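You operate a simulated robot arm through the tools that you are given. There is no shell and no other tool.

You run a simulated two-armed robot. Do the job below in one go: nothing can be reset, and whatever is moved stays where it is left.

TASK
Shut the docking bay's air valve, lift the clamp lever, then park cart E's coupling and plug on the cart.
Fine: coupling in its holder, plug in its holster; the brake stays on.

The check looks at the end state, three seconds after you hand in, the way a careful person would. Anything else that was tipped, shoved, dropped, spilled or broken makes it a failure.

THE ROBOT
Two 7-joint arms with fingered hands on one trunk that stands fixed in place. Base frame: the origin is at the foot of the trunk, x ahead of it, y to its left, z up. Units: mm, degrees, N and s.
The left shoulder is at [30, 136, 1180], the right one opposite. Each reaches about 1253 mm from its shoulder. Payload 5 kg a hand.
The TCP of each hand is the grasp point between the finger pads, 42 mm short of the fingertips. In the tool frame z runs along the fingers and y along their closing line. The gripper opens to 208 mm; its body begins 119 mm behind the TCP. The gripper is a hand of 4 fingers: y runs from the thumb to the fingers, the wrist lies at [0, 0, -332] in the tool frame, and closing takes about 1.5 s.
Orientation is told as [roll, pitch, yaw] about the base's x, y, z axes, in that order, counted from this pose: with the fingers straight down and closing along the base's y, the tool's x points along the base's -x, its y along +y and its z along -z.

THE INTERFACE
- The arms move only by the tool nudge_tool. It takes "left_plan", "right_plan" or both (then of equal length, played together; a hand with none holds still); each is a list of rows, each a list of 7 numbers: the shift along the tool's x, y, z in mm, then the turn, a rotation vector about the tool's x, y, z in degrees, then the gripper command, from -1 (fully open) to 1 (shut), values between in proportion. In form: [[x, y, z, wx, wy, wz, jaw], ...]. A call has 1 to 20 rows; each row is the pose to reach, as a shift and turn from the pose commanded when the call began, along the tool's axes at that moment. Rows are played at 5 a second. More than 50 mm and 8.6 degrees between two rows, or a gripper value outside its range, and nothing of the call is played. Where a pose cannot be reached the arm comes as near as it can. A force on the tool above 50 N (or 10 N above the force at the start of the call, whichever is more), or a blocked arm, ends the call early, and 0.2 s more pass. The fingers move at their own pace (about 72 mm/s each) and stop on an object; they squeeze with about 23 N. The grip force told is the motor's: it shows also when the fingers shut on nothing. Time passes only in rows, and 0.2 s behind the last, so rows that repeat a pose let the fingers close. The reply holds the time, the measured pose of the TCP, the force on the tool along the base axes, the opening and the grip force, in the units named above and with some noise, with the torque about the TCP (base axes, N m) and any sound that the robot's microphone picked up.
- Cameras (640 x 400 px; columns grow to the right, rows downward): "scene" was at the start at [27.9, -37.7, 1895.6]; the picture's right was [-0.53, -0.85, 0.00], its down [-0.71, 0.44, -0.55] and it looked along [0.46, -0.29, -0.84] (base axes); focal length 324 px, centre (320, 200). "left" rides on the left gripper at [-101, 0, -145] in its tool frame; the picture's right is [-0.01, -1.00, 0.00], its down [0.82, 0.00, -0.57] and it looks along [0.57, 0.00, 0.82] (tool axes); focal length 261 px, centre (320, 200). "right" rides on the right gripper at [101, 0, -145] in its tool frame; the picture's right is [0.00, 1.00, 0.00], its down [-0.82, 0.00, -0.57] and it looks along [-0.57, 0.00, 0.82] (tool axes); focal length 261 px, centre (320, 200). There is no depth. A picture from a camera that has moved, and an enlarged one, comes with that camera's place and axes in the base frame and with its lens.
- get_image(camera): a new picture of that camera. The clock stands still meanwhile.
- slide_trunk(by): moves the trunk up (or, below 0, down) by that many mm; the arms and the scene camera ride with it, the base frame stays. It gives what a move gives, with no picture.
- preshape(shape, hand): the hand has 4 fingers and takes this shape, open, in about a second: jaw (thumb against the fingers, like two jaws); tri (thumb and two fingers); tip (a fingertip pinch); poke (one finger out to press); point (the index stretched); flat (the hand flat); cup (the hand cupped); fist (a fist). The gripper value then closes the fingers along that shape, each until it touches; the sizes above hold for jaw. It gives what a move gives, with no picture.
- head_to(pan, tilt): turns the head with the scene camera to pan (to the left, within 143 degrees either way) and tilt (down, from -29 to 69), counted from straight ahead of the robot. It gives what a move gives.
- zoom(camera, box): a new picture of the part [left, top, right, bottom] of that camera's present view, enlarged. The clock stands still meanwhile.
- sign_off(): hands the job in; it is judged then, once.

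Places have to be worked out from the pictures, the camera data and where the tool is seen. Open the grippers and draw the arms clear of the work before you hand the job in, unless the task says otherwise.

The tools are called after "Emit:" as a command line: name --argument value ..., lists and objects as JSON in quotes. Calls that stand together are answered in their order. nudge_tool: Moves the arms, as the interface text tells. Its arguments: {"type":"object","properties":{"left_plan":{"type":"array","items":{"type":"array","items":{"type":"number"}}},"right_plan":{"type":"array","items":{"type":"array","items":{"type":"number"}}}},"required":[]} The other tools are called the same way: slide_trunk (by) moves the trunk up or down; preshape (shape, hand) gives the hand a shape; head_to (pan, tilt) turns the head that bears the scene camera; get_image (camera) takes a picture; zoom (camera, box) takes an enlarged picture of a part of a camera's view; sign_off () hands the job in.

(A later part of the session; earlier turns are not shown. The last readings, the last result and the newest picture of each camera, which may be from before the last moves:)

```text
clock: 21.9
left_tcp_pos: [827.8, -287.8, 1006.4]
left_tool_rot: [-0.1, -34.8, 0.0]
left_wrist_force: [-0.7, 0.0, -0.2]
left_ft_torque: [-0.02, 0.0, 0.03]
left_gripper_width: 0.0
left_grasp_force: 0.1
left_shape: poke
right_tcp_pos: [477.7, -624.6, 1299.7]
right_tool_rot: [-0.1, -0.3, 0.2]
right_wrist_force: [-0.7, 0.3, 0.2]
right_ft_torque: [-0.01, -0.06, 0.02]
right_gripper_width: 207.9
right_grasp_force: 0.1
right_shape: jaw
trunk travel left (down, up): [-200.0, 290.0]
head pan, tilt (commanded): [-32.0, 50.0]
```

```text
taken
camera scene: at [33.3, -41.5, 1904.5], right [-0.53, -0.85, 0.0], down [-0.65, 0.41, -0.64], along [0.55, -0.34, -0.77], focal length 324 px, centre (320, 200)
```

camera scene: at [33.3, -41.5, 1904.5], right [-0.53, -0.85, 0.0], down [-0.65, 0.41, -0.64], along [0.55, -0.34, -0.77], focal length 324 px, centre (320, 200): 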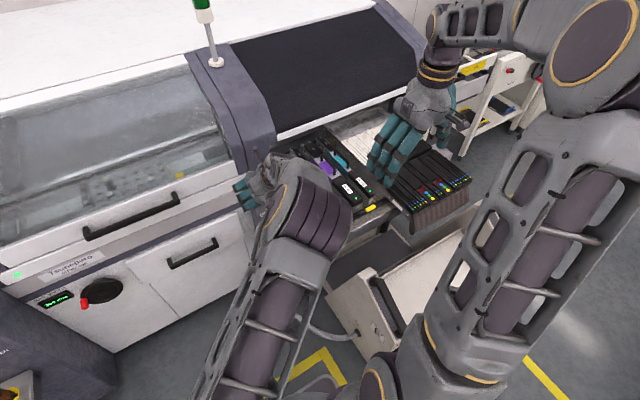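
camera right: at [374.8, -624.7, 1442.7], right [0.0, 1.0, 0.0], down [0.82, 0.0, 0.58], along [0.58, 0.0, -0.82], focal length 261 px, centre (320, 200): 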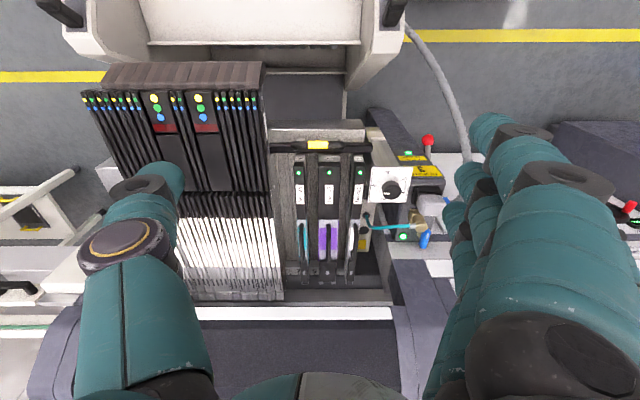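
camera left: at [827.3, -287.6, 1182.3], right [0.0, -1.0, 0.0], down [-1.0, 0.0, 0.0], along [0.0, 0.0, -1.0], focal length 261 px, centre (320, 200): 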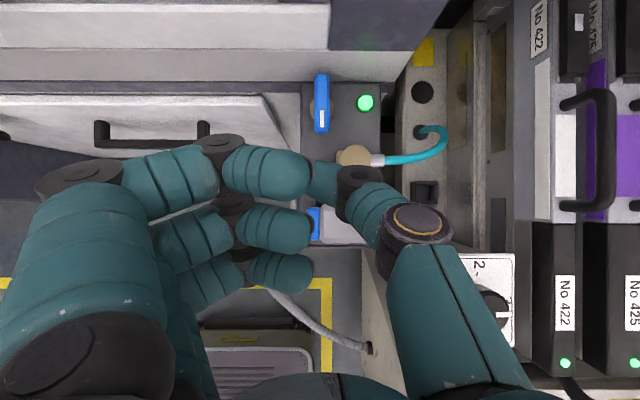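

The poke shape pinches the fingers round the thumb; I'll look at the "point" shape as well.

Emit:
preshape --hand "left" --shape "point"

Emit:
get_image --camera "left"

Emit:
preshape --hand "left" --shape "tip"

Emit:
get_image --camera "left"

```text
clock: 22.8
left_tcp_pos: [827.1, -288.6, 1005.3]
left_tool_rot: [-0.1, -34.8, -0.1]
left_wrist_force: [0.6, -0.6, 0.1]
left_ft_torque: [-0.06, 0.0, -0.02]
left_gripper_width: 201.6
left_grasp_force: 0.0
left_shape: point
right_tcp_pos: [478.0, -624.1, 1299.5]
right_tool_rot: [0.0, -0.2, 0.2]
right_wrist_force: [0.4, -0.1, -0.5]
right_ft_torque: [-0.02, 0.0, -0.01]
right_gripper_width: 207.9
right_grasp_force: 0.0
right_shape: jaw
trunk travel left (down, up): [-200.0, 290.0]
head pan, tilt (commanded): [-32.0, 50.0]
```

```text
taken
camera left: at [827.5, -287.7, 1182.1], right [0.0, -1.0, 0.0], down [-1.0, 0.0, 0.0], along [0.0, 0.0, -1.0], focal length 261 px, centre (320, 200)
```

left: 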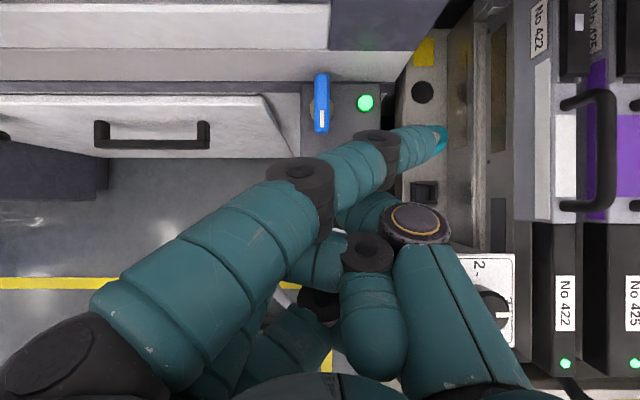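

```text
clock: 23.7
left_tcp_pos: [827.2, -289.1, 1005.1]
left_tool_rot: [-0.1, -34.8, -0.1]
left_wrist_force: [0.2, 0.3, 0.1]
left_ft_torque: [0.04, -0.02, 0.01]
left_gripper_width: 208.1
left_grasp_force: 0.0
left_shape: tip
right_tcp_pos: [476.5, -624.8, 1299.1]
right_tool_rot: [0.0, -0.3, 0.1]
right_wrist_force: [0.7, 0.0, -0.3]
right_ft_torque: [0.01, 0.02, -0.02]
right_gripper_width: 207.7
right_grasp_force: 0.1
right_shape: jaw
trunk travel left (down, up): [-200.0, 290.0]
head pan, tilt (commanded): [-32.0, 50.0]
```

```text
taken
camera left: at [827.6, -287.9, 1182.1], right [0.0, -1.0, 0.0], down [-1.0, 0.0, 0.0], along [0.0, 0.0, -1.0], focal length 261 px, centre (320, 200)
```

left: 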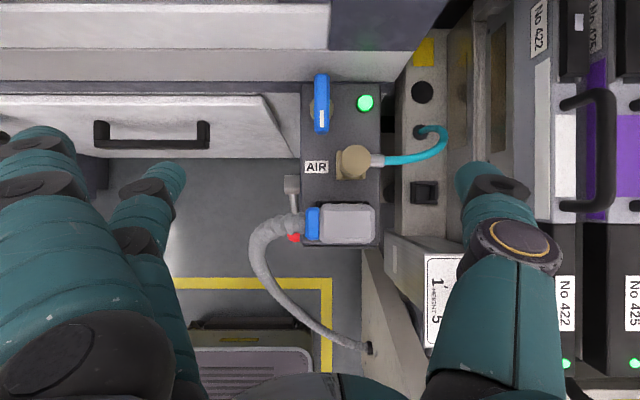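

For the valve I'll use the thumb alone, with the jaw wide open and the hand straight down, to push the −x end of the handle toward +y around its pivot at [952,-289]. I restore the jaw shape and go above it, checking clearance first.

Emit:
preshape --hand "left" --shape "jaw"

Emit:
nudge_tool --left_plan '[[-9, 19, 21, 0, 7, 0, -1], [-18, 37, 42, 0, 14, 0, -1], [-27, 56, 62, 0, 21, 0, -1], [-36, 74, 83, 0, 28, 0, -1], [-45, 93, 104, 0, 34.8, 0, -1]]'

Emit:
get_image --camera "left"

Emit:
get_image --camera "scene"

```text
clock: 24.6
left_tcp_pos: [827.9, -288.6, 1006.1]
left_tool_rot: [-0.1, -34.8, 0.0]
left_wrist_force: [0.5, -0.5, -0.1]
left_ft_torque: [0.02, 0.02, 0.01]
left_gripper_width: 208.1
left_grasp_force: 0.0
left_shape: jaw
right_tcp_pos: [477.5, -625.4, 1299.5]
right_tool_rot: [0.0, -0.2, 0.2]
right_wrist_force: [0.3, 1.4, 0.0]
right_ft_torque: [-0.02, 0.03, -0.04]
right_gripper_width: 207.7
right_grasp_force: 0.0
right_shape: jaw
trunk travel left (down, up): [-200.0, 290.0]
head pan, tilt (commanded): [-32.0, 50.0]
```

```text
clock: 25.8
left_tcp_pos: [877.7, -188.8, 950.5]
left_tool_rot: [0.0, -2.1, -0.2]
left_wrist_force: [-1.5, -0.2, -1.9]
left_ft_torque: [0.16, -0.21, 0.01]
left_gripper_width: 207.9
left_grasp_force: 0.0
left_shape: jaw
left hand out of reach, approached as far as the arm can: row 4, 5
right_tcp_pos: [473.9, -627.4, 1299.3]
right_tool_rot: [0.1, -0.3, 0.1]
right_wrist_force: [-1.5, -2.0, -1.5]
right_ft_torque: [0.22, -0.21, 0.02]
right_gripper_width: 207.7
right_grasp_force: 0.1
right_shape: jaw
trunk travel left (down, up): [-200.0, 290.0]
head pan, tilt (commanded): [-32.0, 50.0]
```

```text
taken
camera left: at [973.6, -188.3, 1100.0], right [0.0, -1.0, 0.0], down [-0.84, 0.0, 0.54], along [-0.54, 0.0, -0.84], focal length 261 px, centre (320, 200)
```

left: 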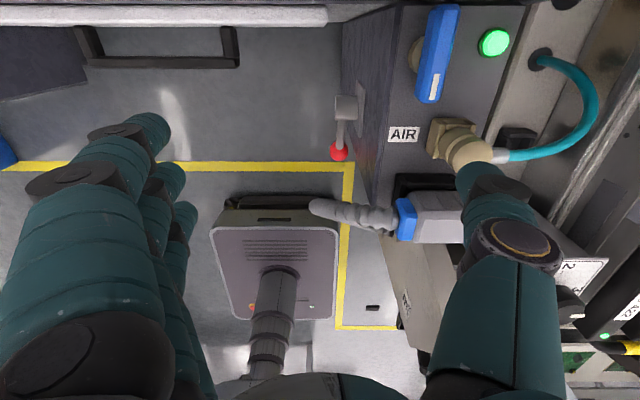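

```text
taken
camera scene: at [30.9, -45.0, 1904.4], right [-0.53, -0.85, 0.0], down [-0.65, 0.41, -0.64], along [0.55, -0.34, -0.77], focal length 324 px, centre (320, 200)
```

scene: 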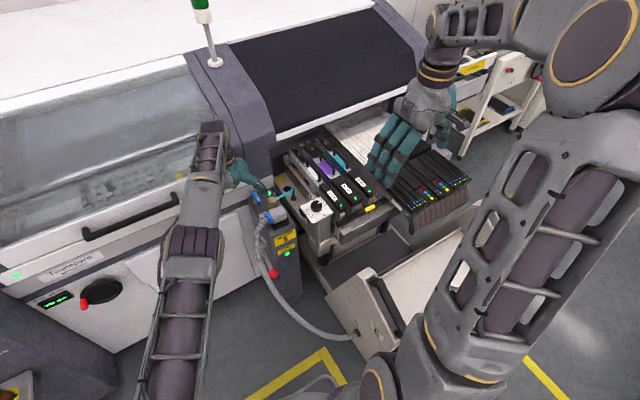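

The straight-down pose is slightly out of reach (the wrist limit is about 920 mm), so I'll tilt the hand back about 15° and place the thumb beside the handle's near end.

Emit:
nudge_tool --left_plan '[[-10, -6, 5, 0, -6, 0, -1], [-25, -12, 13, 0, -12, 0, -1], [-42, -18, 21, 0, -13, 0, -1]]'

Emit:
get_image --camera "left"

Emit:
get_image --camera "right"

Emit:
zoom --camera "scene" --box '[200, 130, 320, 205]'

```text
clock: 26.6
left_tcp_pos: [924.4, -202.3, 930.4]
left_tool_rot: [-0.1, -13.1, 0.0]
left_wrist_force: [0.9, 1.4, 0.0]
left_ft_torque: [-0.06, 0.11, -0.01]
left_gripper_width: 208.3
left_grasp_force: 0.1
left_shape: jaw
right_tcp_pos: [478.6, -623.8, 1298.5]
right_tool_rot: [0.0, -0.3, 0.2]
right_wrist_force: [-0.4, 0.5, -0.1]
right_ft_torque: [-0.04, 0.01, 0.04]
right_gripper_width: 207.8
right_grasp_force: 0.1
right_shape: jaw
trunk travel left (down, up): [-200.0, 290.0]
head pan, tilt (commanded): [-32.0, 50.0]
```

```text
taken
camera left: at [989.1, -202.0, 1093.8], right [0.0, -1.0, 0.0], down [-0.93, 0.0, 0.37], along [-0.37, 0.0, -0.93], focal length 261 px, centre (320, 200)
```

left: 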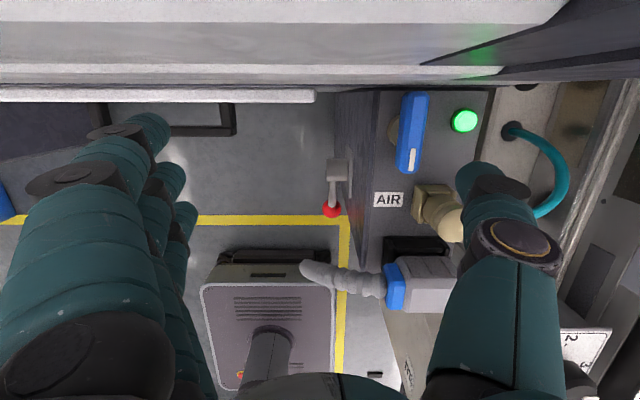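

```text
taken
camera right: at [378.0, -623.2, 1442.1], right [0.0, 1.0, 0.0], down [0.82, 0.0, 0.57], along [0.57, 0.0, -0.82], focal length 261 px, centre (320, 200)
```

right: 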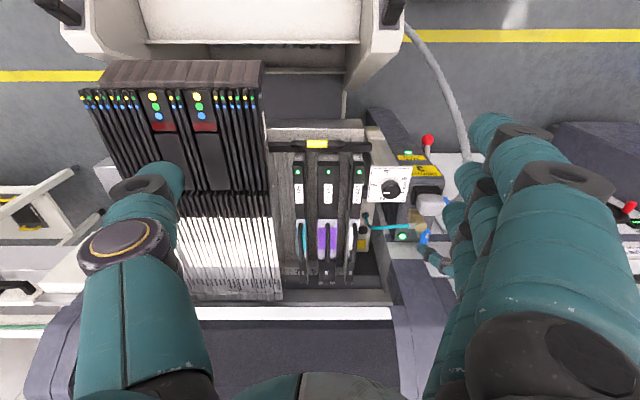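

```text
5.33 times, centred on (260, 168) of scene
camera zoom: at [34.7, -40.5, 1904.4], right [-0.53, -0.85, 0.0], down [-0.65, 0.41, -0.64], along [0.54, -0.34, -0.77], focal length 1727 px, centre (640, 373)
```

zoom: 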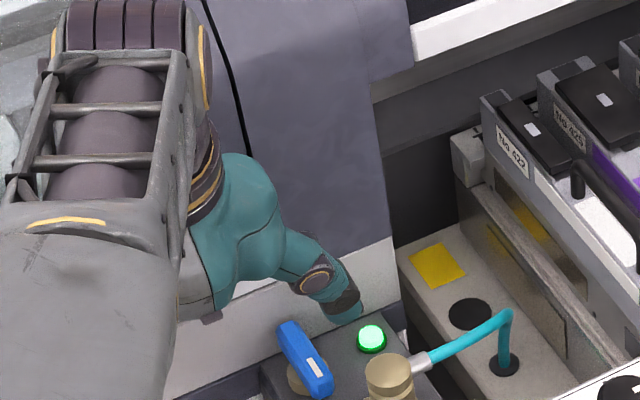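

The thumb tip is near [934,-320,889], above the handle's near end on its −y side, with LED and coupling clear. I'll lower it to handle height, shifted slightly back.

Emit:
nudge_tool --left_plan '[[10, -7, 25, 0, 0, 0, -1], [18, -7, 48, 0, 0, 0, -1], [25, -7, 70, 0, 0, 0, -1]]'

Emit:
get_image --camera "left"

Emit:
zoom --camera "scene" --box '[220, 150, 340, 225]'

```text
clock: 27.4
left_tcp_pos: [916.1, -210.5, 854.9]
left_tool_rot: [-0.1, -13.0, -0.2]
left_wrist_force: [1.5, -0.4, 1.8]
left_ft_torque: [0.05, 0.14, -0.01]
left_gripper_width: 208.2
left_grasp_force: 0.0
left_shape: jaw
right_tcp_pos: [477.8, -624.0, 1298.3]
right_tool_rot: [0.0, -0.1, 0.2]
right_wrist_force: [1.2, 0.3, -0.5]
right_ft_torque: [-0.02, 0.07, 0.03]
right_gripper_width: 207.9
right_grasp_force: 0.0
right_shape: jaw
trunk travel left (down, up): [-200.0, 290.0]
head pan, tilt (commanded): [-32.0, 50.0]
```

```text
taken
camera left: at [981.5, -209.9, 1019.4], right [0.0, -1.0, 0.0], down [-0.93, 0.0, 0.37], along [-0.37, 0.0, -0.93], focal length 261 px, centre (320, 200)
```

left: 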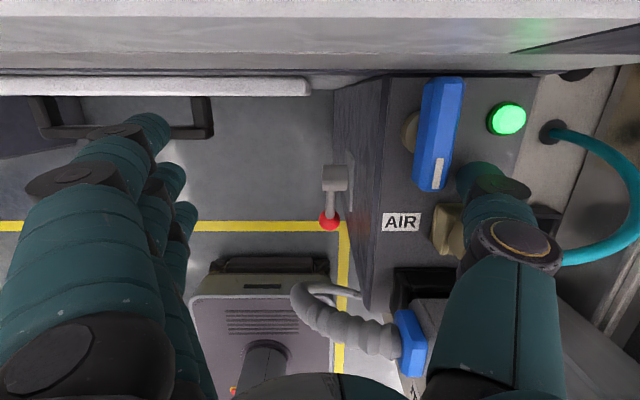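

```text
5.33 times, centred on (280, 188) of scene
camera zoom: at [35.0, -41.8, 1904.4], right [-0.53, -0.85, 0.0], down [-0.65, 0.41, -0.64], along [0.54, -0.34, -0.77], focal length 1727 px, centre (533, 267)
```

zoom: 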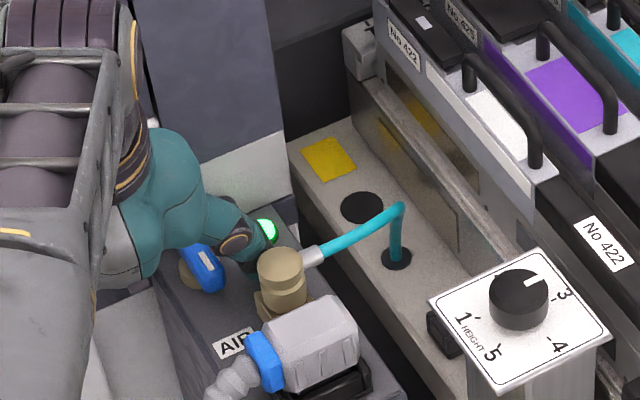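

The thumb sits between handle and coupling as wanted. I'll push the handle's near end toward +y, first about 30°, and watch the force.

Emit:
nudge_tool --left_plan '[[0, 6, 0, 0, 0, 0, -1], [0, 12, 0, 0, 0, 0, -1], [2, 20, -0.5, 0, 0, 0, -1], [4, 25, -1, 0, 0, 0, -1], [6, 30, -1.4, 0, 0, 0, -1]]'

Emit:
get_image --camera "left"

```text
clock: 28.6
left_tcp_pos: [908.9, -179.8, 856.0]
left_tool_rot: [-0.1, -13.0, -0.1]
left_wrist_force: [-0.2, -3.1, 1.1]
left_ft_torque: [-0.09, -0.01, 0.02]
left_gripper_width: 207.9
left_grasp_force: 0.1
left_shape: jaw
right_tcp_pos: [477.2, -623.8, 1299.3]
right_tool_rot: [0.0, -0.2, 0.2]
right_wrist_force: [-0.3, -0.6, -0.8]
right_ft_torque: [-0.02, -0.01, 0.01]
right_gripper_width: 207.8
right_grasp_force: 0.0
right_shape: jaw
trunk travel left (down, up): [-200.0, 290.0]
head pan, tilt (commanded): [-32.0, 50.0]
```

```text
taken
camera left: at [974.6, -180.0, 1020.7], right [0.0, -1.0, 0.0], down [-0.93, 0.0, 0.37], along [-0.37, 0.0, -0.93], focal length 261 px, centre (320, 200)
```

left: 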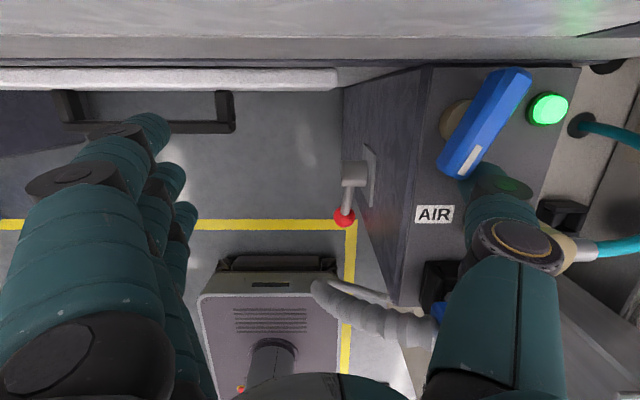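

The handle turned about 30° clockwise with only 3 N. I'll continue round the arc to a full quarter turn.

Emit:
nudge_tool --left_plan '[[1, 10, 0, 0, 0, 0, -1], [0, 20, 0, 0, 0, 0, -1], [-4, 30, 1, 0, 0, 0, -1], [-10, 38, 2.4, 0, 0, 0, -1]]'

Emit:
get_image --camera "left"

Emit:
zoom --camera "scene" --box '[220, 150, 340, 225]'

```text
clock: 29.6
left_tcp_pos: [920.1, -142.7, 856.9]
left_tool_rot: [-0.1, -13.0, -0.2]
left_wrist_force: [-1.0, -1.3, 0.0]
left_ft_torque: [-0.03, 0.06, -0.23]
left_gripper_width: 208.1
left_grasp_force: 0.0
left_shape: jaw
right_tcp_pos: [478.0, -623.7, 1298.8]
right_tool_rot: [0.0, -0.1, 0.2]
right_wrist_force: [0.4, 0.1, -0.3]
right_ft_torque: [-0.03, 0.01, -0.02]
right_gripper_width: 208.0
right_grasp_force: 0.1
right_shape: jaw
trunk travel left (down, up): [-200.0, 290.0]
head pan, tilt (commanded): [-32.0, 50.0]
```

```text
taken
camera left: at [985.5, -141.7, 1021.3], right [0.0, -1.0, 0.0], down [-0.93, 0.0, 0.37], along [-0.37, 0.0, -0.93], focal length 261 px, centre (320, 200)
```

left: 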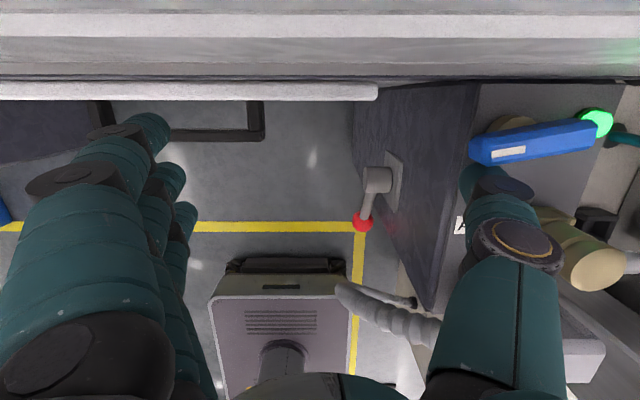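

```text
5.33 times, centred on (280, 188) of scene
camera zoom: at [33.9, -41.3, 1904.5], right [-0.53, -0.85, 0.0], down [-0.65, 0.41, -0.64], along [0.55, -0.34, -0.77], focal length 1727 px, centre (533, 267)
```

zoom: 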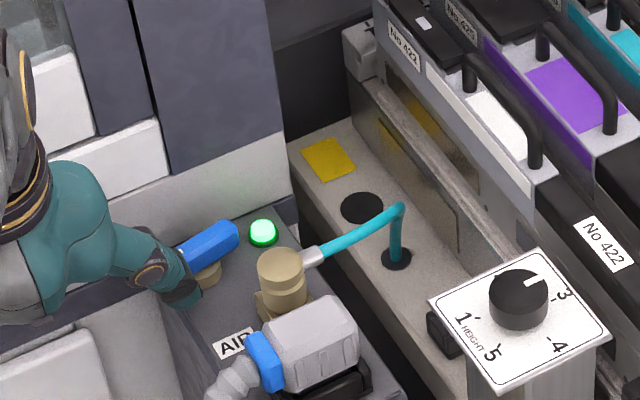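

The handle is at roughly 78°, still a bit short of perpendicular. I'll push further in +x in small steps.

Emit:
nudge_tool --left_plan '[[-3, 1, 0.7, 0, 0, 0, -1], [-6, 2, 1.4, 0, 0, 0, -1], [-8, 2, 1.9, 0, 0, 0, -1]]'

Emit:
zoom --camera "left" --box '[420, 60, 640, 200]'

```text
clock: 30.3
left_tcp_pos: [919.0, -142.3, 857.5]
left_tool_rot: [-0.1, -12.6, -0.1]
left_wrist_force: [-46.4, 8.0, 16.4]
left_ft_torque: [-1.35, -9.59, 0.7]
left_gripper_width: 208.0
left_grasp_force: 0.1
left_shape: jaw
right_tcp_pos: [474.7, -624.0, 1302.3]
right_tool_rot: [0.0, -0.4, 0.3]
right_wrist_force: [0.7, 0.5, -0.5]
right_ft_torque: [-0.1, 0.03, -0.04]
right_gripper_width: 208.0
right_grasp_force: 0.0
right_shape: jaw
trunk travel left (down, up): [-200.0, 290.0]
head pan, tilt (commanded): [-32.0, 50.0]
stopped in row 3 (left hand): the force on the tool passed its limit at 62 N (the readings are from after the stop); the commanded pose is now the measured one
```

```text
2.86 times, centred on (530, 130) of left
camera zoom: at [985.7, -142.1, 1021.5], right [0.0, -1.0, 0.0], down [-0.93, 0.0, 0.38], along [-0.38, 0.0, -0.93], focal length 745 px, centre (-280, 400)
```

zoom: 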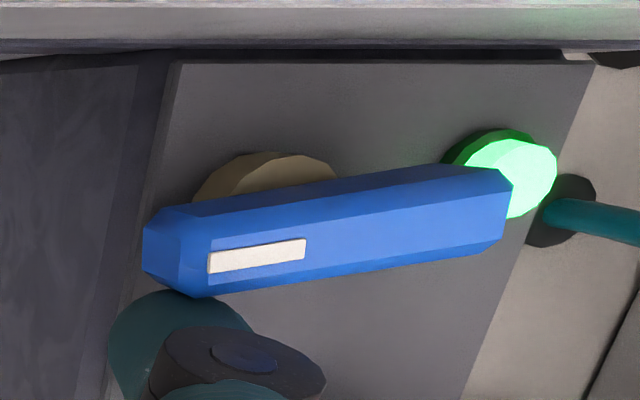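

The torque shows the contact is about 200 mm above the TCP: the camera bracket is touching the machine, not the valve stop. I'll back off and tilt the hand further back (about −28°) before finishing the push.

Emit:
nudge_tool --left_plan '[[5.2, 0, -4.2, 0, 0, 0, -1], [8.4, 0, -3.9, 0, -7.5, 0, -1], [10.5, 0, -3.4, 0, -15, 0, -1]]'

Emit:
get_image --camera "left"

```text
clock: 31.1
left_tcp_pos: [914.9, -141.0, 856.5]
left_tool_rot: [0.0, -27.7, -0.1]
left_wrist_force: [1.5, 0.4, 1.6]
left_ft_torque: [-0.03, 0.25, -0.04]
left_gripper_width: 208.1
left_grasp_force: 0.0
left_shape: jaw
right_tcp_pos: [479.3, -625.0, 1299.1]
right_tool_rot: [0.0, -0.2, 0.1]
right_wrist_force: [0.1, -0.7, -0.4]
right_ft_torque: [0.12, 0.04, 0.03]
right_gripper_width: 207.9
right_grasp_force: 0.1
right_shape: jaw
trunk travel left (down, up): [-200.0, 290.0]
head pan, tilt (commanded): [-32.0, 50.0]
```

```text
taken
camera left: at [935.3, -141.5, 1031.1], right [0.0, -1.0, 0.0], down [-0.99, 0.0, 0.13], along [-0.13, 0.0, -0.99], focal length 261 px, centre (320, 200)
```

left: 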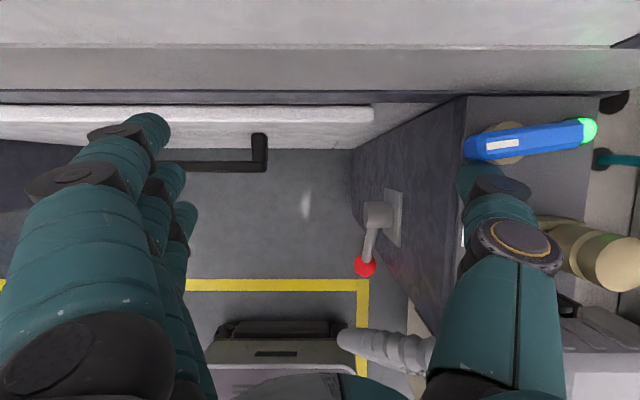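

Free again, with the thumb just behind the handle's +y arm. I'll push +x by about 11 mm in small steps to finish the turn.

Emit:
nudge_tool --left_plan '[[-2.7, 0, 1.4, 0, 0, 0, -1], [-5.3, 0.5, 2.8, 0, 0, 0, -1], [-8, 1, 4.2, 0, 0, 0, -1], [-10, 1, 5.3, 0, 0, 0, -1]]'

Emit:
get_image --camera "left"

```text
clock: 32.1
left_tcp_pos: [920.3, -139.0, 855.4]
left_tool_rot: [0.2, -27.2, -0.2]
left_wrist_force: [-24.5, 6.7, 4.5]
left_ft_torque: [-0.44, 0.6, -3.16]
left_gripper_width: 208.1
left_grasp_force: 0.0
left_shape: jaw
right_tcp_pos: [476.0, -623.0, 1299.7]
right_tool_rot: [-0.1, -0.3, 0.1]
right_wrist_force: [0.9, 0.1, 0.8]
right_ft_torque: [-0.05, 0.03, -0.01]
right_gripper_width: 208.1
right_grasp_force: 0.0
right_shape: jaw
trunk travel left (down, up): [-200.0, 290.0]
head pan, tilt (commanded): [-32.0, 50.0]
```

```text
taken
camera left: at [943.0, -139.8, 1029.8], right [0.0, -1.0, 0.0], down [-0.99, 0.0, 0.13], along [-0.13, 0.0, -0.99], focal length 261 px, centre (320, 200)
```

left: 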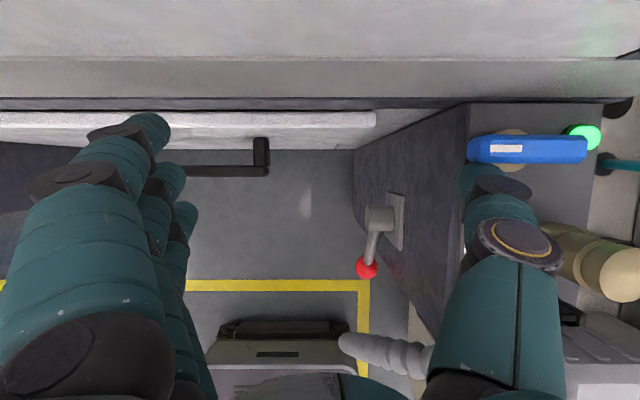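

The handle now lies across (along y), and the 24 N reaction acts at the thumb, so it has reached its stop. I'll zoom in to confirm, then back the thumb off.

Emit:
zoom --camera "left" --box '[440, 90, 640, 200]'

Emit:
nudge_tool --left_plan '[[8, 4, -4, 0, 0, 0, -1], [20, 10, -25, 0, 0, 0, -1], [40, 20, -60, 0, 0, 0, -1], [60, 30, -100, 0, 0, 0, -1]]'

Emit:
get_image --camera "left"

Emit:
zoom --camera "scene" --box '[220, 150, 340, 225]'

```text
3.20 times, centred on (540, 145) of left
camera zoom: at [943.0, -139.8, 1029.8], right [0.0, -1.0, 0.0], down [-0.99, 0.0, 0.13], along [-0.13, 0.0, -0.99], focal length 834 px, centre (-384, 376)
```

zoom: 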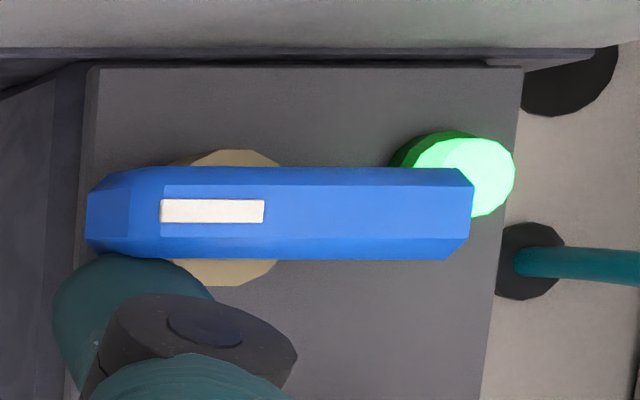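

```text
clock: 33.1
left_tcp_pos: [823.2, -110.6, 916.8]
left_tool_rot: [0.0, -27.8, -0.1]
left_wrist_force: [-0.9, 0.7, -0.1]
left_ft_torque: [-0.06, -0.15, -0.03]
left_gripper_width: 208.1
left_grasp_force: 0.0
left_shape: jaw
right_tcp_pos: [476.4, -624.0, 1301.6]
right_tool_rot: [-0.1, -0.3, 0.2]
right_wrist_force: [-0.6, 0.3, 1.3]
right_ft_torque: [-0.01, -0.18, -0.03]
right_gripper_width: 207.9
right_grasp_force: 0.1
right_shape: jaw
trunk travel left (down, up): [-200.0, 290.0]
head pan, tilt (commanded): [-32.0, 50.0]
```

```text
taken
camera left: at [844.0, -110.8, 1092.0], right [0.0, -1.0, 0.0], down [-0.99, 0.0, 0.13], along [-0.13, 0.0, -0.99], focal length 261 px, centre (320, 200)
```

left: 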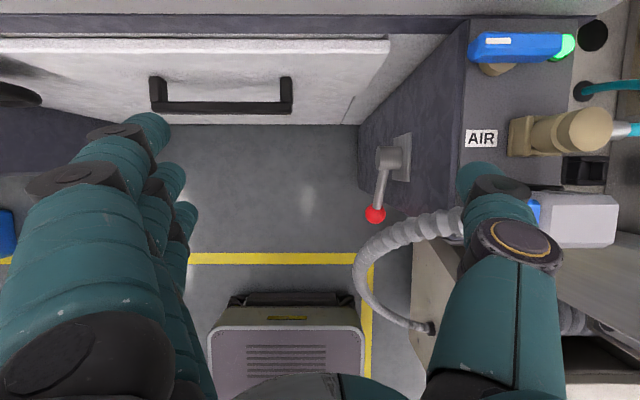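

```text
5.33 times, centred on (280, 188) of scene
camera zoom: at [31.1, -40.8, 1904.7], right [-0.53, -0.85, 0.0], down [-0.65, 0.41, -0.64], along [0.55, -0.34, -0.77], focal length 1727 px, centre (533, 267)
```

zoom: 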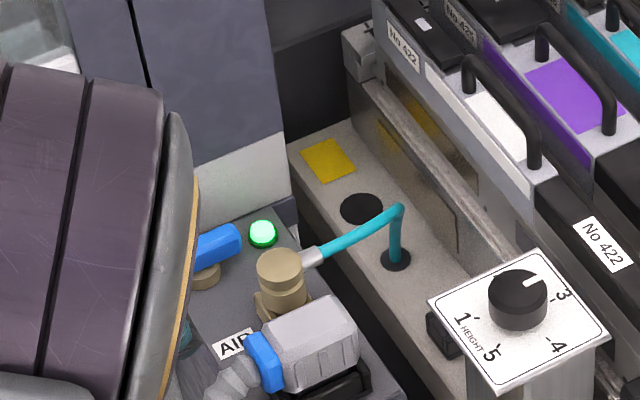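

The handle is fully across, so the valve is shut. Next is the clamp lever: pivot near [858,-232,605], ball near [742,-229,553], with the cable looping above it around [750,-205,770] to [659,-184,670]. I'll bring the left hand out to the left and level it.

Emit:
nudge_tool --left_plan '[[16, 25, -14, 0, 7, 0, -1], [32, 50, -28, 0, 14, 0, -1], [48, 75, -42, 0, 21, 0, -1], [64, 100, -56, 0, 27.8, 0, -1]]'

Emit:
get_image --camera "scene"

Emit:
get_image --camera "left"

```text
clock: 34.1
left_tcp_pos: [739.2, -10.2, 936.6]
left_tool_rot: [-0.1, 0.4, -0.1]
left_wrist_force: [-0.4, -0.4, -0.4]
left_ft_torque: [0.02, -0.04, 0.04]
left_gripper_width: 208.1
left_grasp_force: 0.1
left_shape: jaw
right_tcp_pos: [478.1, -623.5, 1300.6]
right_tool_rot: [-0.1, -0.2, 0.1]
right_wrist_force: [0.1, 0.4, 0.7]
right_ft_torque: [-0.1, 0.04, -0.02]
right_gripper_width: 207.9
right_grasp_force: 0.1
right_shape: jaw
trunk travel left (down, up): [-200.0, 290.0]
head pan, tilt (commanded): [-32.0, 50.0]
```

```text
taken
camera scene: at [34.0, -40.0, 1904.6], right [-0.53, -0.85, 0.0], down [-0.65, 0.41, -0.64], along [0.55, -0.34, -0.77], focal length 324 px, centre (320, 200)
```

scene: 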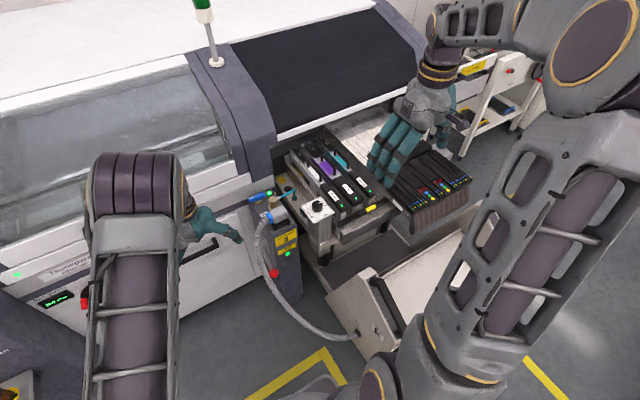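

```text
taken
camera left: at [840.9, -10.4, 1080.9], right [0.0, -1.0, 0.0], down [-0.82, 0.0, 0.58], along [-0.58, 0.0, -0.82], focal length 261 px, centre (320, 200)
```

left: 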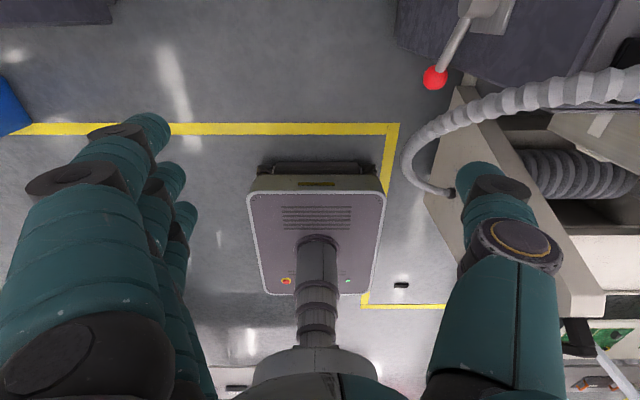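

I'll enlarge both views of the lever to refine its position.

Emit:
zoom --camera "scene" --box '[240, 200, 320, 300]'

Emit:
zoom --camera "left" --box '[380, 0, 640, 210]'

Emit:
zoom --camera "right" --box '[360, 90, 500, 250]'

```text
4.00 times, centred on (280, 250) of scene
camera zoom: at [34.0, -40.0, 1904.6], right [-0.53, -0.85, 0.0], down [-0.65, 0.41, -0.64], along [0.55, -0.34, -0.77], focal length 1295 px, centre (480, 0)
```

zoom: 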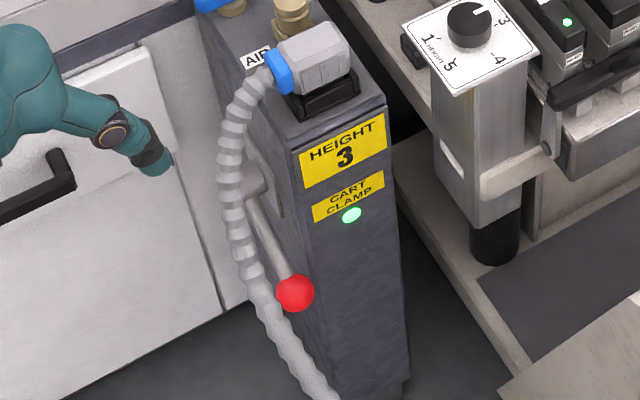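

```text
1.90 times, centred on (510, 105) of left
camera zoom: at [840.9, -10.4, 1080.9], right [0.0, -1.0, 0.0], down [-0.82, 0.0, 0.58], along [-0.58, 0.0, -0.82], focal length 496 px, centre (-42, 381)
```

zoom: 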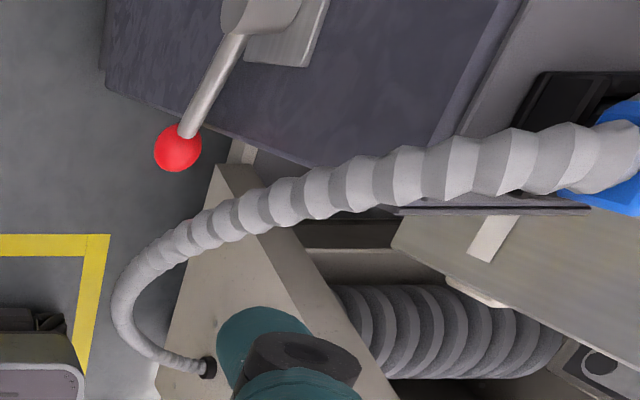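

```text
2.50 times, centred on (430, 170) of right
camera zoom: at [376.9, -623.3, 1442.7], right [0.0, 1.0, 0.0], down [0.82, 0.0, 0.57], along [0.57, 0.0, -0.82], focal length 652 px, centre (45, 275)
```

zoom: 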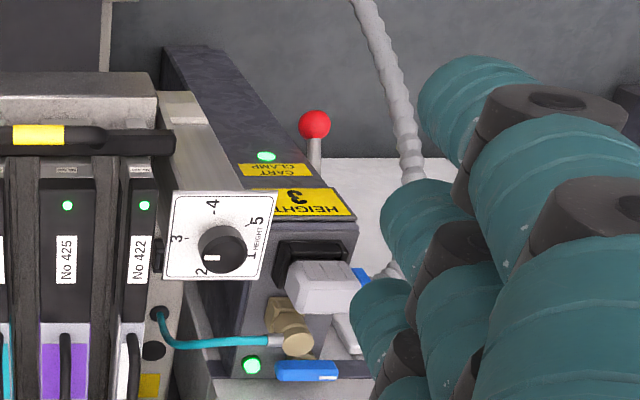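

All three views agree: the ball (about 45 mm diameter) is at [744,-231,538] and the pivot near [861,·,603]. I'll roll the left hand so the closed fingers point to −y, ready to push the ball up from below underneath the cable.

Emit:
nudge_tool --left_plan '[[0, 7, 0, 8.4, 0, 0, 0], [0, 13, 0, 16.7, 0, 0, 0.5], [0, 20, 0, 25, 0, 0, 1], [0, 27, 0, 33.4, 0, 0, 1], [0, 33, 0, 41.7, 0, 0, 1], [0, 40, 0, 50, 0, 0, 1], [0, 47, 0, 58.4, 0, 0, 1], [0, 53, 0, 66.7, 0, 0, 1], [0, 60, 0, 75, 0, 0, 1], [0, 60, 0, 75, 0, 0, 1]]'

Emit:
slide_trunk --by -150

Emit:
get_image --camera "scene"

Emit:
get_image --camera "left"

```text
clock: 36.3
left_tcp_pos: [742.1, 48.0, 937.3]
left_tool_rot: [-75.2, 0.2, -0.1]
left_wrist_force: [0.6, 0.0, -0.4]
left_ft_torque: [0.04, -0.04, 0.01]
left_gripper_width: 0.2
left_grasp_force: 22.6
left_shape: jaw
right_tcp_pos: [476.9, -625.9, 1299.2]
right_tool_rot: [0.0, -0.2, 0.2]
right_wrist_force: [0.4, -1.0, 0.1]
right_ft_torque: [0.06, -0.06, 0.02]
right_gripper_width: 207.8
right_grasp_force: 0.0
right_shape: jaw
trunk travel left (down, up): [-200.0, 290.0]
head pan, tilt (commanded): [-32.0, 50.0]
```

```text
clock: 38.1
left_tcp_pos: [742.4, 48.3, 786.0]
left_tool_rot: [-75.1, 0.2, -0.2]
left_wrist_force: [-0.4, 0.3, 0.9]
left_ft_torque: [0.06, 0.0, 0.02]
left_gripper_width: 0.1
left_grasp_force: 23.1
left_shape: jaw
right_tcp_pos: [477.1, -624.5, 1150.2]
right_tool_rot: [0.1, -0.2, 0.2]
right_wrist_force: [-0.9, -0.4, 0.0]
right_ft_torque: [-0.01, -0.03, 0.01]
right_gripper_width: 208.0
right_grasp_force: 0.0
right_shape: jaw
trunk travel left (down, up): [-50.0, 440.0]
head pan, tilt (commanded): [-32.0, 50.0]
```

```text
taken
camera scene: at [33.4, -41.2, 1754.8], right [-0.53, -0.85, 0.0], down [-0.65, 0.41, -0.64], along [0.55, -0.34, -0.77], focal length 324 px, centre (320, 200)
```

scene: 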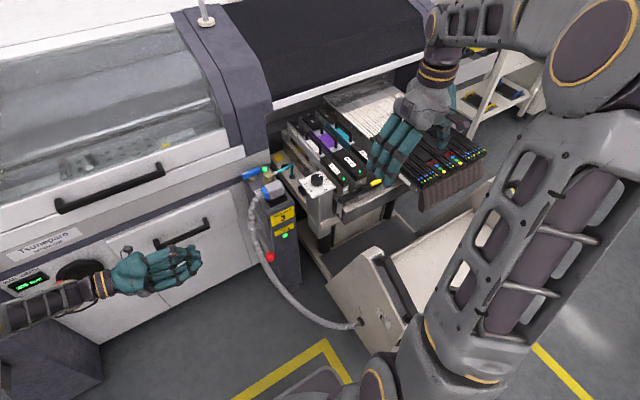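

```text
taken
camera left: at [842.8, 188.3, 823.9], right [0.01, -0.26, 0.97], down [-0.82, 0.55, 0.15], along [-0.57, -0.79, -0.21], focal length 261 px, centre (320, 200)
```

left: 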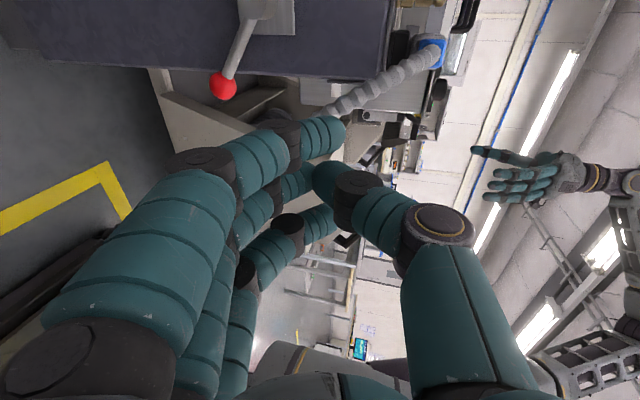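

The left hand is in place with the ball well in view (again consistent with [746,-231,538]). I'll lower the closed hand to z≈480, staying to the left of the lever.

Emit:
nudge_tool --left_plan '[[0, 41, 15, 0, 0, 0, 1], [0, 82, 30, 0, 0, 0, 1], [-1, 123, 45, 0, 0, 0, 1], [-1, 165, 61, 0, 0, 0, 1], [-1, 206, 76, 0, 0, 0, 1], [-2, 247, 91, 0, 0, 0, 1], [-2, 288, 106, 0, 0, 0, 1]]'

Emit:
get_image --camera "left"

Emit:
zoom --camera "scene" --box '[160, 180, 340, 320]'

```text
clock: 39.7
left_tcp_pos: [739.3, 23.0, 546.3]
left_tool_rot: [-75.0, 0.2, -0.1]
left_wrist_force: [-0.5, 0.3, 0.2]
left_ft_torque: [0.01, -0.02, 0.02]
left_gripper_width: 0.1
left_grasp_force: 23.4
left_shape: jaw
left hand out of reach, approached as far as the arm can: row 6, 7
right_tcp_pos: [479.2, -624.3, 1149.0]
right_tool_rot: [0.1, -0.3, 0.2]
right_wrist_force: [0.5, 0.0, -0.7]
right_ft_torque: [0.05, 0.02, 0.03]
right_gripper_width: 207.8
right_grasp_force: 0.1
right_shape: jaw
trunk travel left (down, up): [-50.0, 440.0]
head pan, tilt (commanded): [-32.0, 50.0]
```

```text
taken
camera left: at [841.9, 163.4, 584.3], right [0.01, -0.26, 0.97], down [-0.82, 0.55, 0.16], along [-0.57, -0.79, -0.21], focal length 261 px, centre (320, 200)
```

left: 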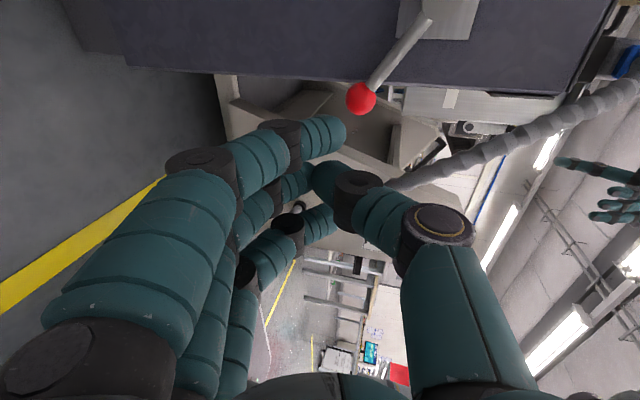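

```text
2.86 times, centred on (250, 250) of scene
camera zoom: at [34.0, -41.6, 1754.6], right [-0.53, -0.85, 0.0], down [-0.65, 0.41, -0.64], along [0.55, -0.34, -0.77], focal length 925 px, centre (520, 57)
```

zoom: 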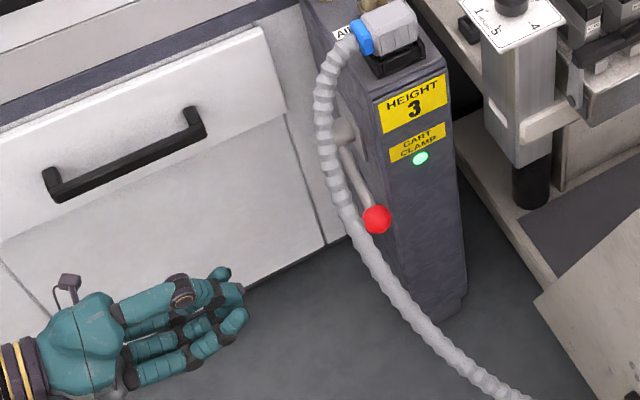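

The arm stops at z≈546 here, so I'll lower the trunk the remaining 50 mm and then bring the hand toward the ball.

Emit:
slide_trunk --by -50

Emit:
nudge_tool --left_plan '[[-2, 7, 30, 0, 0, 0, 1], [-4, 7, 60, 0, 0, 0, 1], [-4, 2, 90, 0, 0, 0, 1], [-4, -6, 120, 0, 0, 0, 1]]'

Emit:
get_image --camera "left"

Emit:
zoom --camera "scene" --box '[180, 180, 340, 300]'

```text
clock: 40.6
left_tcp_pos: [741.5, 22.3, 499.1]
left_tool_rot: [-75.1, 0.2, -0.1]
left_wrist_force: [0.5, -0.8, 0.0]
left_ft_torque: [0.04, 0.03, 0.02]
left_gripper_width: 0.0
left_grasp_force: 22.8
left_shape: jaw
right_tcp_pos: [478.3, -624.6, 1100.4]
right_tool_rot: [0.0, -0.2, 0.2]
right_wrist_force: [-0.3, -0.7, 0.7]
right_ft_torque: [0.02, -0.03, -0.03]
right_gripper_width: 207.8
right_grasp_force: 0.1
right_shape: jaw
trunk travel left (down, up): [0.0, 490.0]
head pan, tilt (commanded): [-32.0, 50.0]
```

```text
clock: 41.6
left_tcp_pos: [745.2, -90.8, 476.2]
left_tool_rot: [-74.8, 0.0, 0.3]
left_wrist_force: [1.4, 1.2, 0.6]
left_ft_torque: [0.08, 0.05, -0.21]
left_gripper_width: 0.0
left_grasp_force: 23.2
left_shape: jaw
left hand out of reach, approached as far as the arm can: row 2, 3, 4
right_tcp_pos: [478.5, -623.8, 1098.4]
right_tool_rot: [-0.1, 0.0, 0.2]
right_wrist_force: [0.9, 0.2, -1.5]
right_ft_torque: [0.04, 0.2, -0.02]
right_gripper_width: 207.9
right_grasp_force: 0.1
right_shape: jaw
trunk travel left (down, up): [0.0, 490.0]
head pan, tilt (commanded): [-32.0, 50.0]
```

```text
taken
camera left: at [845.4, 49.6, 514.2], right [0.01, -0.26, 0.96], down [-0.82, 0.55, 0.16], along [-0.57, -0.8, -0.21], focal length 261 px, centre (320, 200)
```

left: 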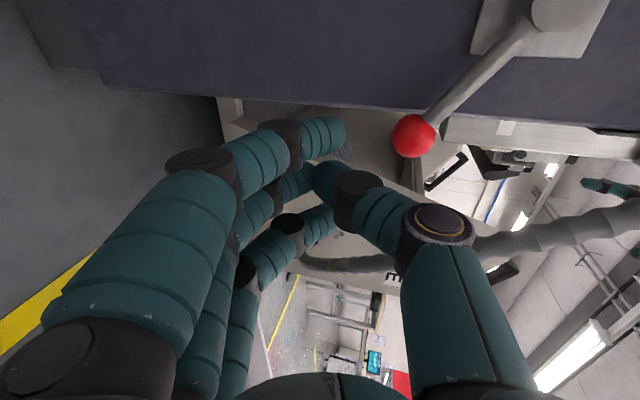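

```text
3.33 times, centred on (260, 240) of scene
camera zoom: at [34.3, -42.9, 1704.4], right [-0.53, -0.85, 0.0], down [-0.65, 0.41, -0.64], along [0.55, -0.34, -0.77], focal length 1079 px, centre (520, 67)
```

zoom: 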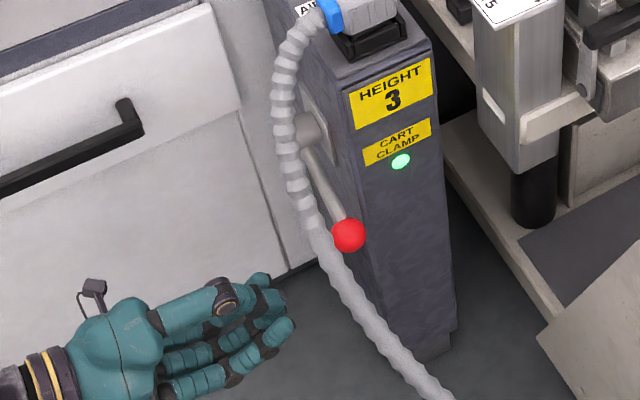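

The hand is approaching at ball level with the cable well clear. I'll slide it in −y beneath the ball (TCP to about y −215, z 477).

Emit:
nudge_tool --left_plan '[[0, -10, 36, 0, 0, 0, 1], [0, -20, 72, 0, 0, 0, 1], [0, -28, 100, 0, 0, 0, 1], [0, -34, 121, 0, 0, 0, 1]]'

Emit:
get_image --camera "left"

Emit:
zoom --camera "scene" --box '[200, 180, 340, 300]'

```text
clock: 42.6
left_tcp_pos: [740.7, -204.7, 480.6]
left_tool_rot: [-74.6, 0.2, 0.2]
left_wrist_force: [-2.8, 27.0, -7.6]
left_ft_torque: [-1.17, -0.09, 0.0]
left_gripper_width: 0.0
left_grasp_force: 23.7
left_shape: jaw
left hand out of reach, approached as far as the arm can: row 3, 4
right_tcp_pos: [476.8, -623.9, 1100.1]
right_tool_rot: [-0.1, -0.2, 0.2]
right_wrist_force: [0.5, -0.1, 0.0]
right_ft_torque: [0.01, -0.04, 0.03]
right_gripper_width: 207.9
right_grasp_force: 0.0
right_shape: jaw
trunk travel left (down, up): [0.0, 490.0]
head pan, tilt (commanded): [-32.0, 50.0]
```

```text
taken
camera left: at [841.4, -65.1, 519.6], right [0.01, -0.26, 0.96], down [-0.82, 0.55, 0.16], along [-0.57, -0.79, -0.21], focal length 261 px, centre (320, 200)
```

left: 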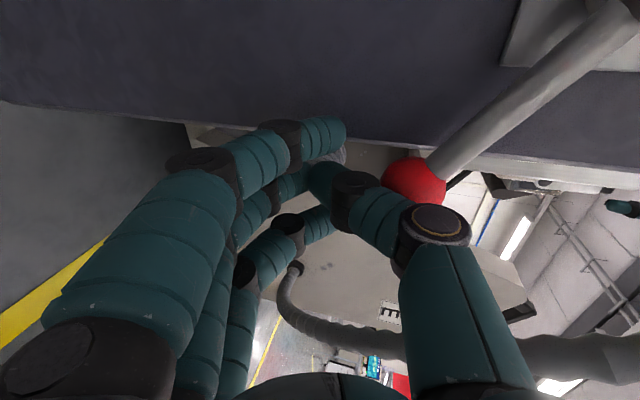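

```text
3.33 times, centred on (270, 240) of scene
camera zoom: at [33.9, -39.6, 1704.5], right [-0.53, -0.85, 0.0], down [-0.65, 0.4, -0.64], along [0.55, -0.34, -0.77], focal length 1079 px, centre (487, 67)
```

zoom: 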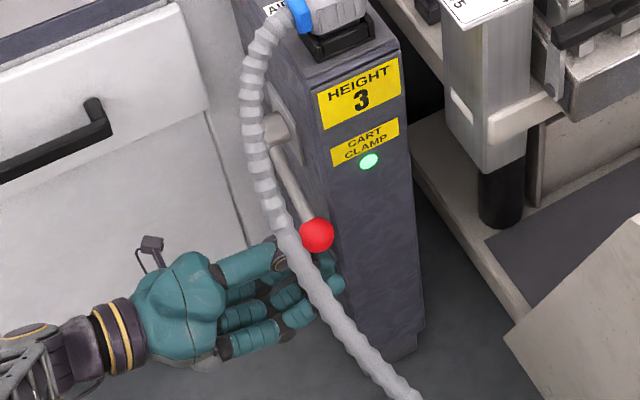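

The 27 N reaction is the thumb knuckle touching the side of the ball. I'll back off in +y and make a fist, a more compact shape for pushing up from underneath.

Emit:
nudge_tool --left_plan '[[0, 8, -30, 0, 0, 0, 1], [0, 16, -60, 0, 0, 0, 1], [0, 22, -80, 0, 0, 0, 1]]'

Emit:
preshape --hand "left" --shape "fist"

Emit:
get_image --camera "left"

Emit:
zoom --camera "scene" --box '[200, 180, 340, 300]'

```text
clock: 43.4
left_tcp_pos: [740.2, -124.6, 482.8]
left_tool_rot: [-75.1, 0.4, -0.1]
left_wrist_force: [0.2, -0.2, 0.2]
left_ft_torque: [-0.02, -0.01, 0.02]
left_gripper_width: 0.0
left_grasp_force: 22.8
left_shape: jaw
right_tcp_pos: [477.6, -624.7, 1099.1]
right_tool_rot: [-0.1, -0.2, 0.1]
right_wrist_force: [-0.7, 0.5, 0.2]
right_ft_torque: [-0.03, 0.02, 0.02]
right_gripper_width: 207.9
right_grasp_force: 0.0
right_shape: jaw
trunk travel left (down, up): [0.0, 490.0]
head pan, tilt (commanded): [-32.0, 50.0]
```

```text
clock: 44.3
left_tcp_pos: [740.1, -124.4, 481.5]
left_tool_rot: [-75.1, 0.3, 0.0]
left_wrist_force: [0.6, -0.6, -0.4]
left_ft_torque: [-0.03, -0.03, 0.01]
left_gripper_width: 0.0
left_grasp_force: 0.1
left_shape: fist
right_tcp_pos: [477.3, -625.0, 1099.5]
right_tool_rot: [0.0, -0.3, 0.1]
right_wrist_force: [0.1, -0.5, -0.6]
right_ft_torque: [0.03, 0.0, 0.0]
right_gripper_width: 207.9
right_grasp_force: 0.1
right_shape: jaw
trunk travel left (down, up): [0.0, 490.0]
head pan, tilt (commanded): [-32.0, 50.0]
```

```text
taken
camera left: at [840.7, 15.4, 519.4], right [0.01, -0.26, 0.97], down [-0.82, 0.55, 0.15], along [-0.57, -0.79, -0.21], focal length 261 px, centre (320, 200)
```

left: 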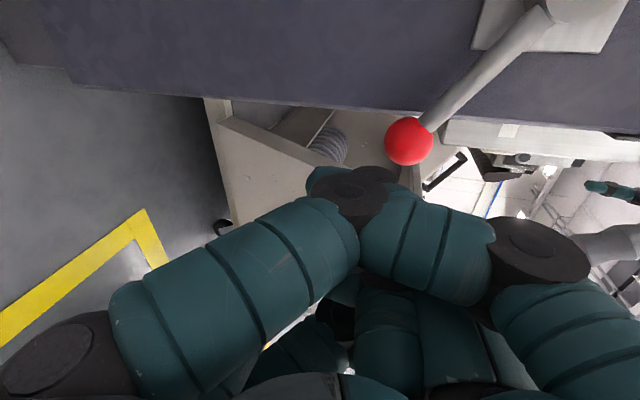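

```text
3.33 times, centred on (270, 240) of scene
camera zoom: at [33.8, -41.4, 1704.5], right [-0.53, -0.85, 0.0], down [-0.65, 0.41, -0.64], along [0.55, -0.34, -0.77], focal length 1079 px, centre (487, 67)
```

zoom: 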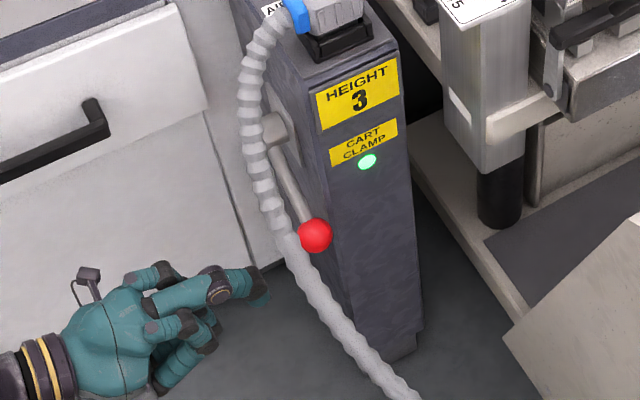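

I'll close the fist fully and look at its outline.

Emit:
nudge_tool --left_plan '[[0, 0, 0, 0, 0, 0, 1], [0, 0, 0, 0, 0, 0, 1], [0, 0, 0, 0, 0, 0, 1], [0, 0, 0, 0, 0, 0, 1], [0, 0, 0, 0, 0, 0, 1]]'

Emit:
get_image --camera "left"

Emit:
zoom --camera "scene" --box '[200, 180, 340, 300]'

```text
clock: 45.5
left_tcp_pos: [739.2, -124.5, 482.3]
left_tool_rot: [-75.0, 0.3, -0.2]
left_wrist_force: [-0.6, 0.1, -0.4]
left_ft_torque: [-0.08, -0.03, -0.01]
left_gripper_width: 0.1
left_grasp_force: 0.0
left_shape: fist
right_tcp_pos: [477.9, -624.2, 1099.8]
right_tool_rot: [0.1, -0.3, 0.2]
right_wrist_force: [-0.6, 0.1, 0.5]
right_ft_torque: [0.0, 0.05, 0.02]
right_gripper_width: 208.0
right_grasp_force: 0.0
right_shape: jaw
trunk travel left (down, up): [0.0, 490.0]
head pan, tilt (commanded): [-32.0, 50.0]
```

```text
taken
camera left: at [840.7, 15.5, 519.4], right [0.01, -0.26, 0.97], down [-0.82, 0.55, 0.15], along [-0.57, -0.79, -0.21], focal length 261 px, centre (320, 200)
```

left: 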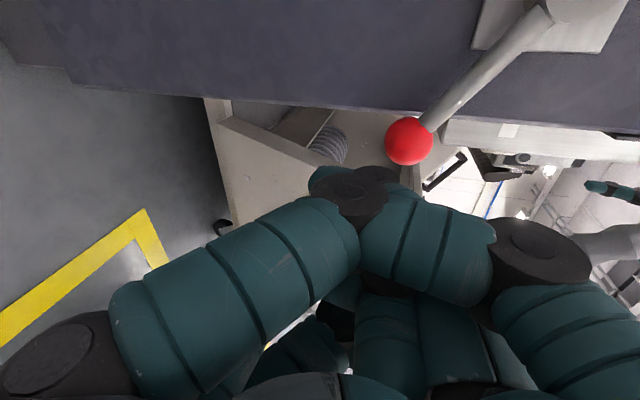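

```text
3.33 times, centred on (270, 240) of scene
camera zoom: at [33.7, -41.4, 1704.5], right [-0.53, -0.85, 0.0], down [-0.65, 0.41, -0.64], along [0.55, -0.34, -0.77], focal length 1079 px, centre (487, 67)
```

zoom: 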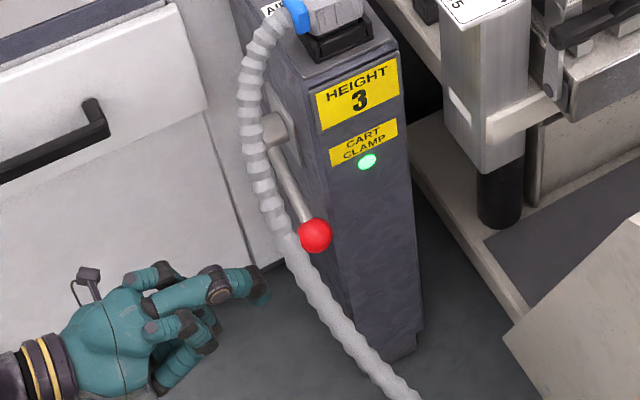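

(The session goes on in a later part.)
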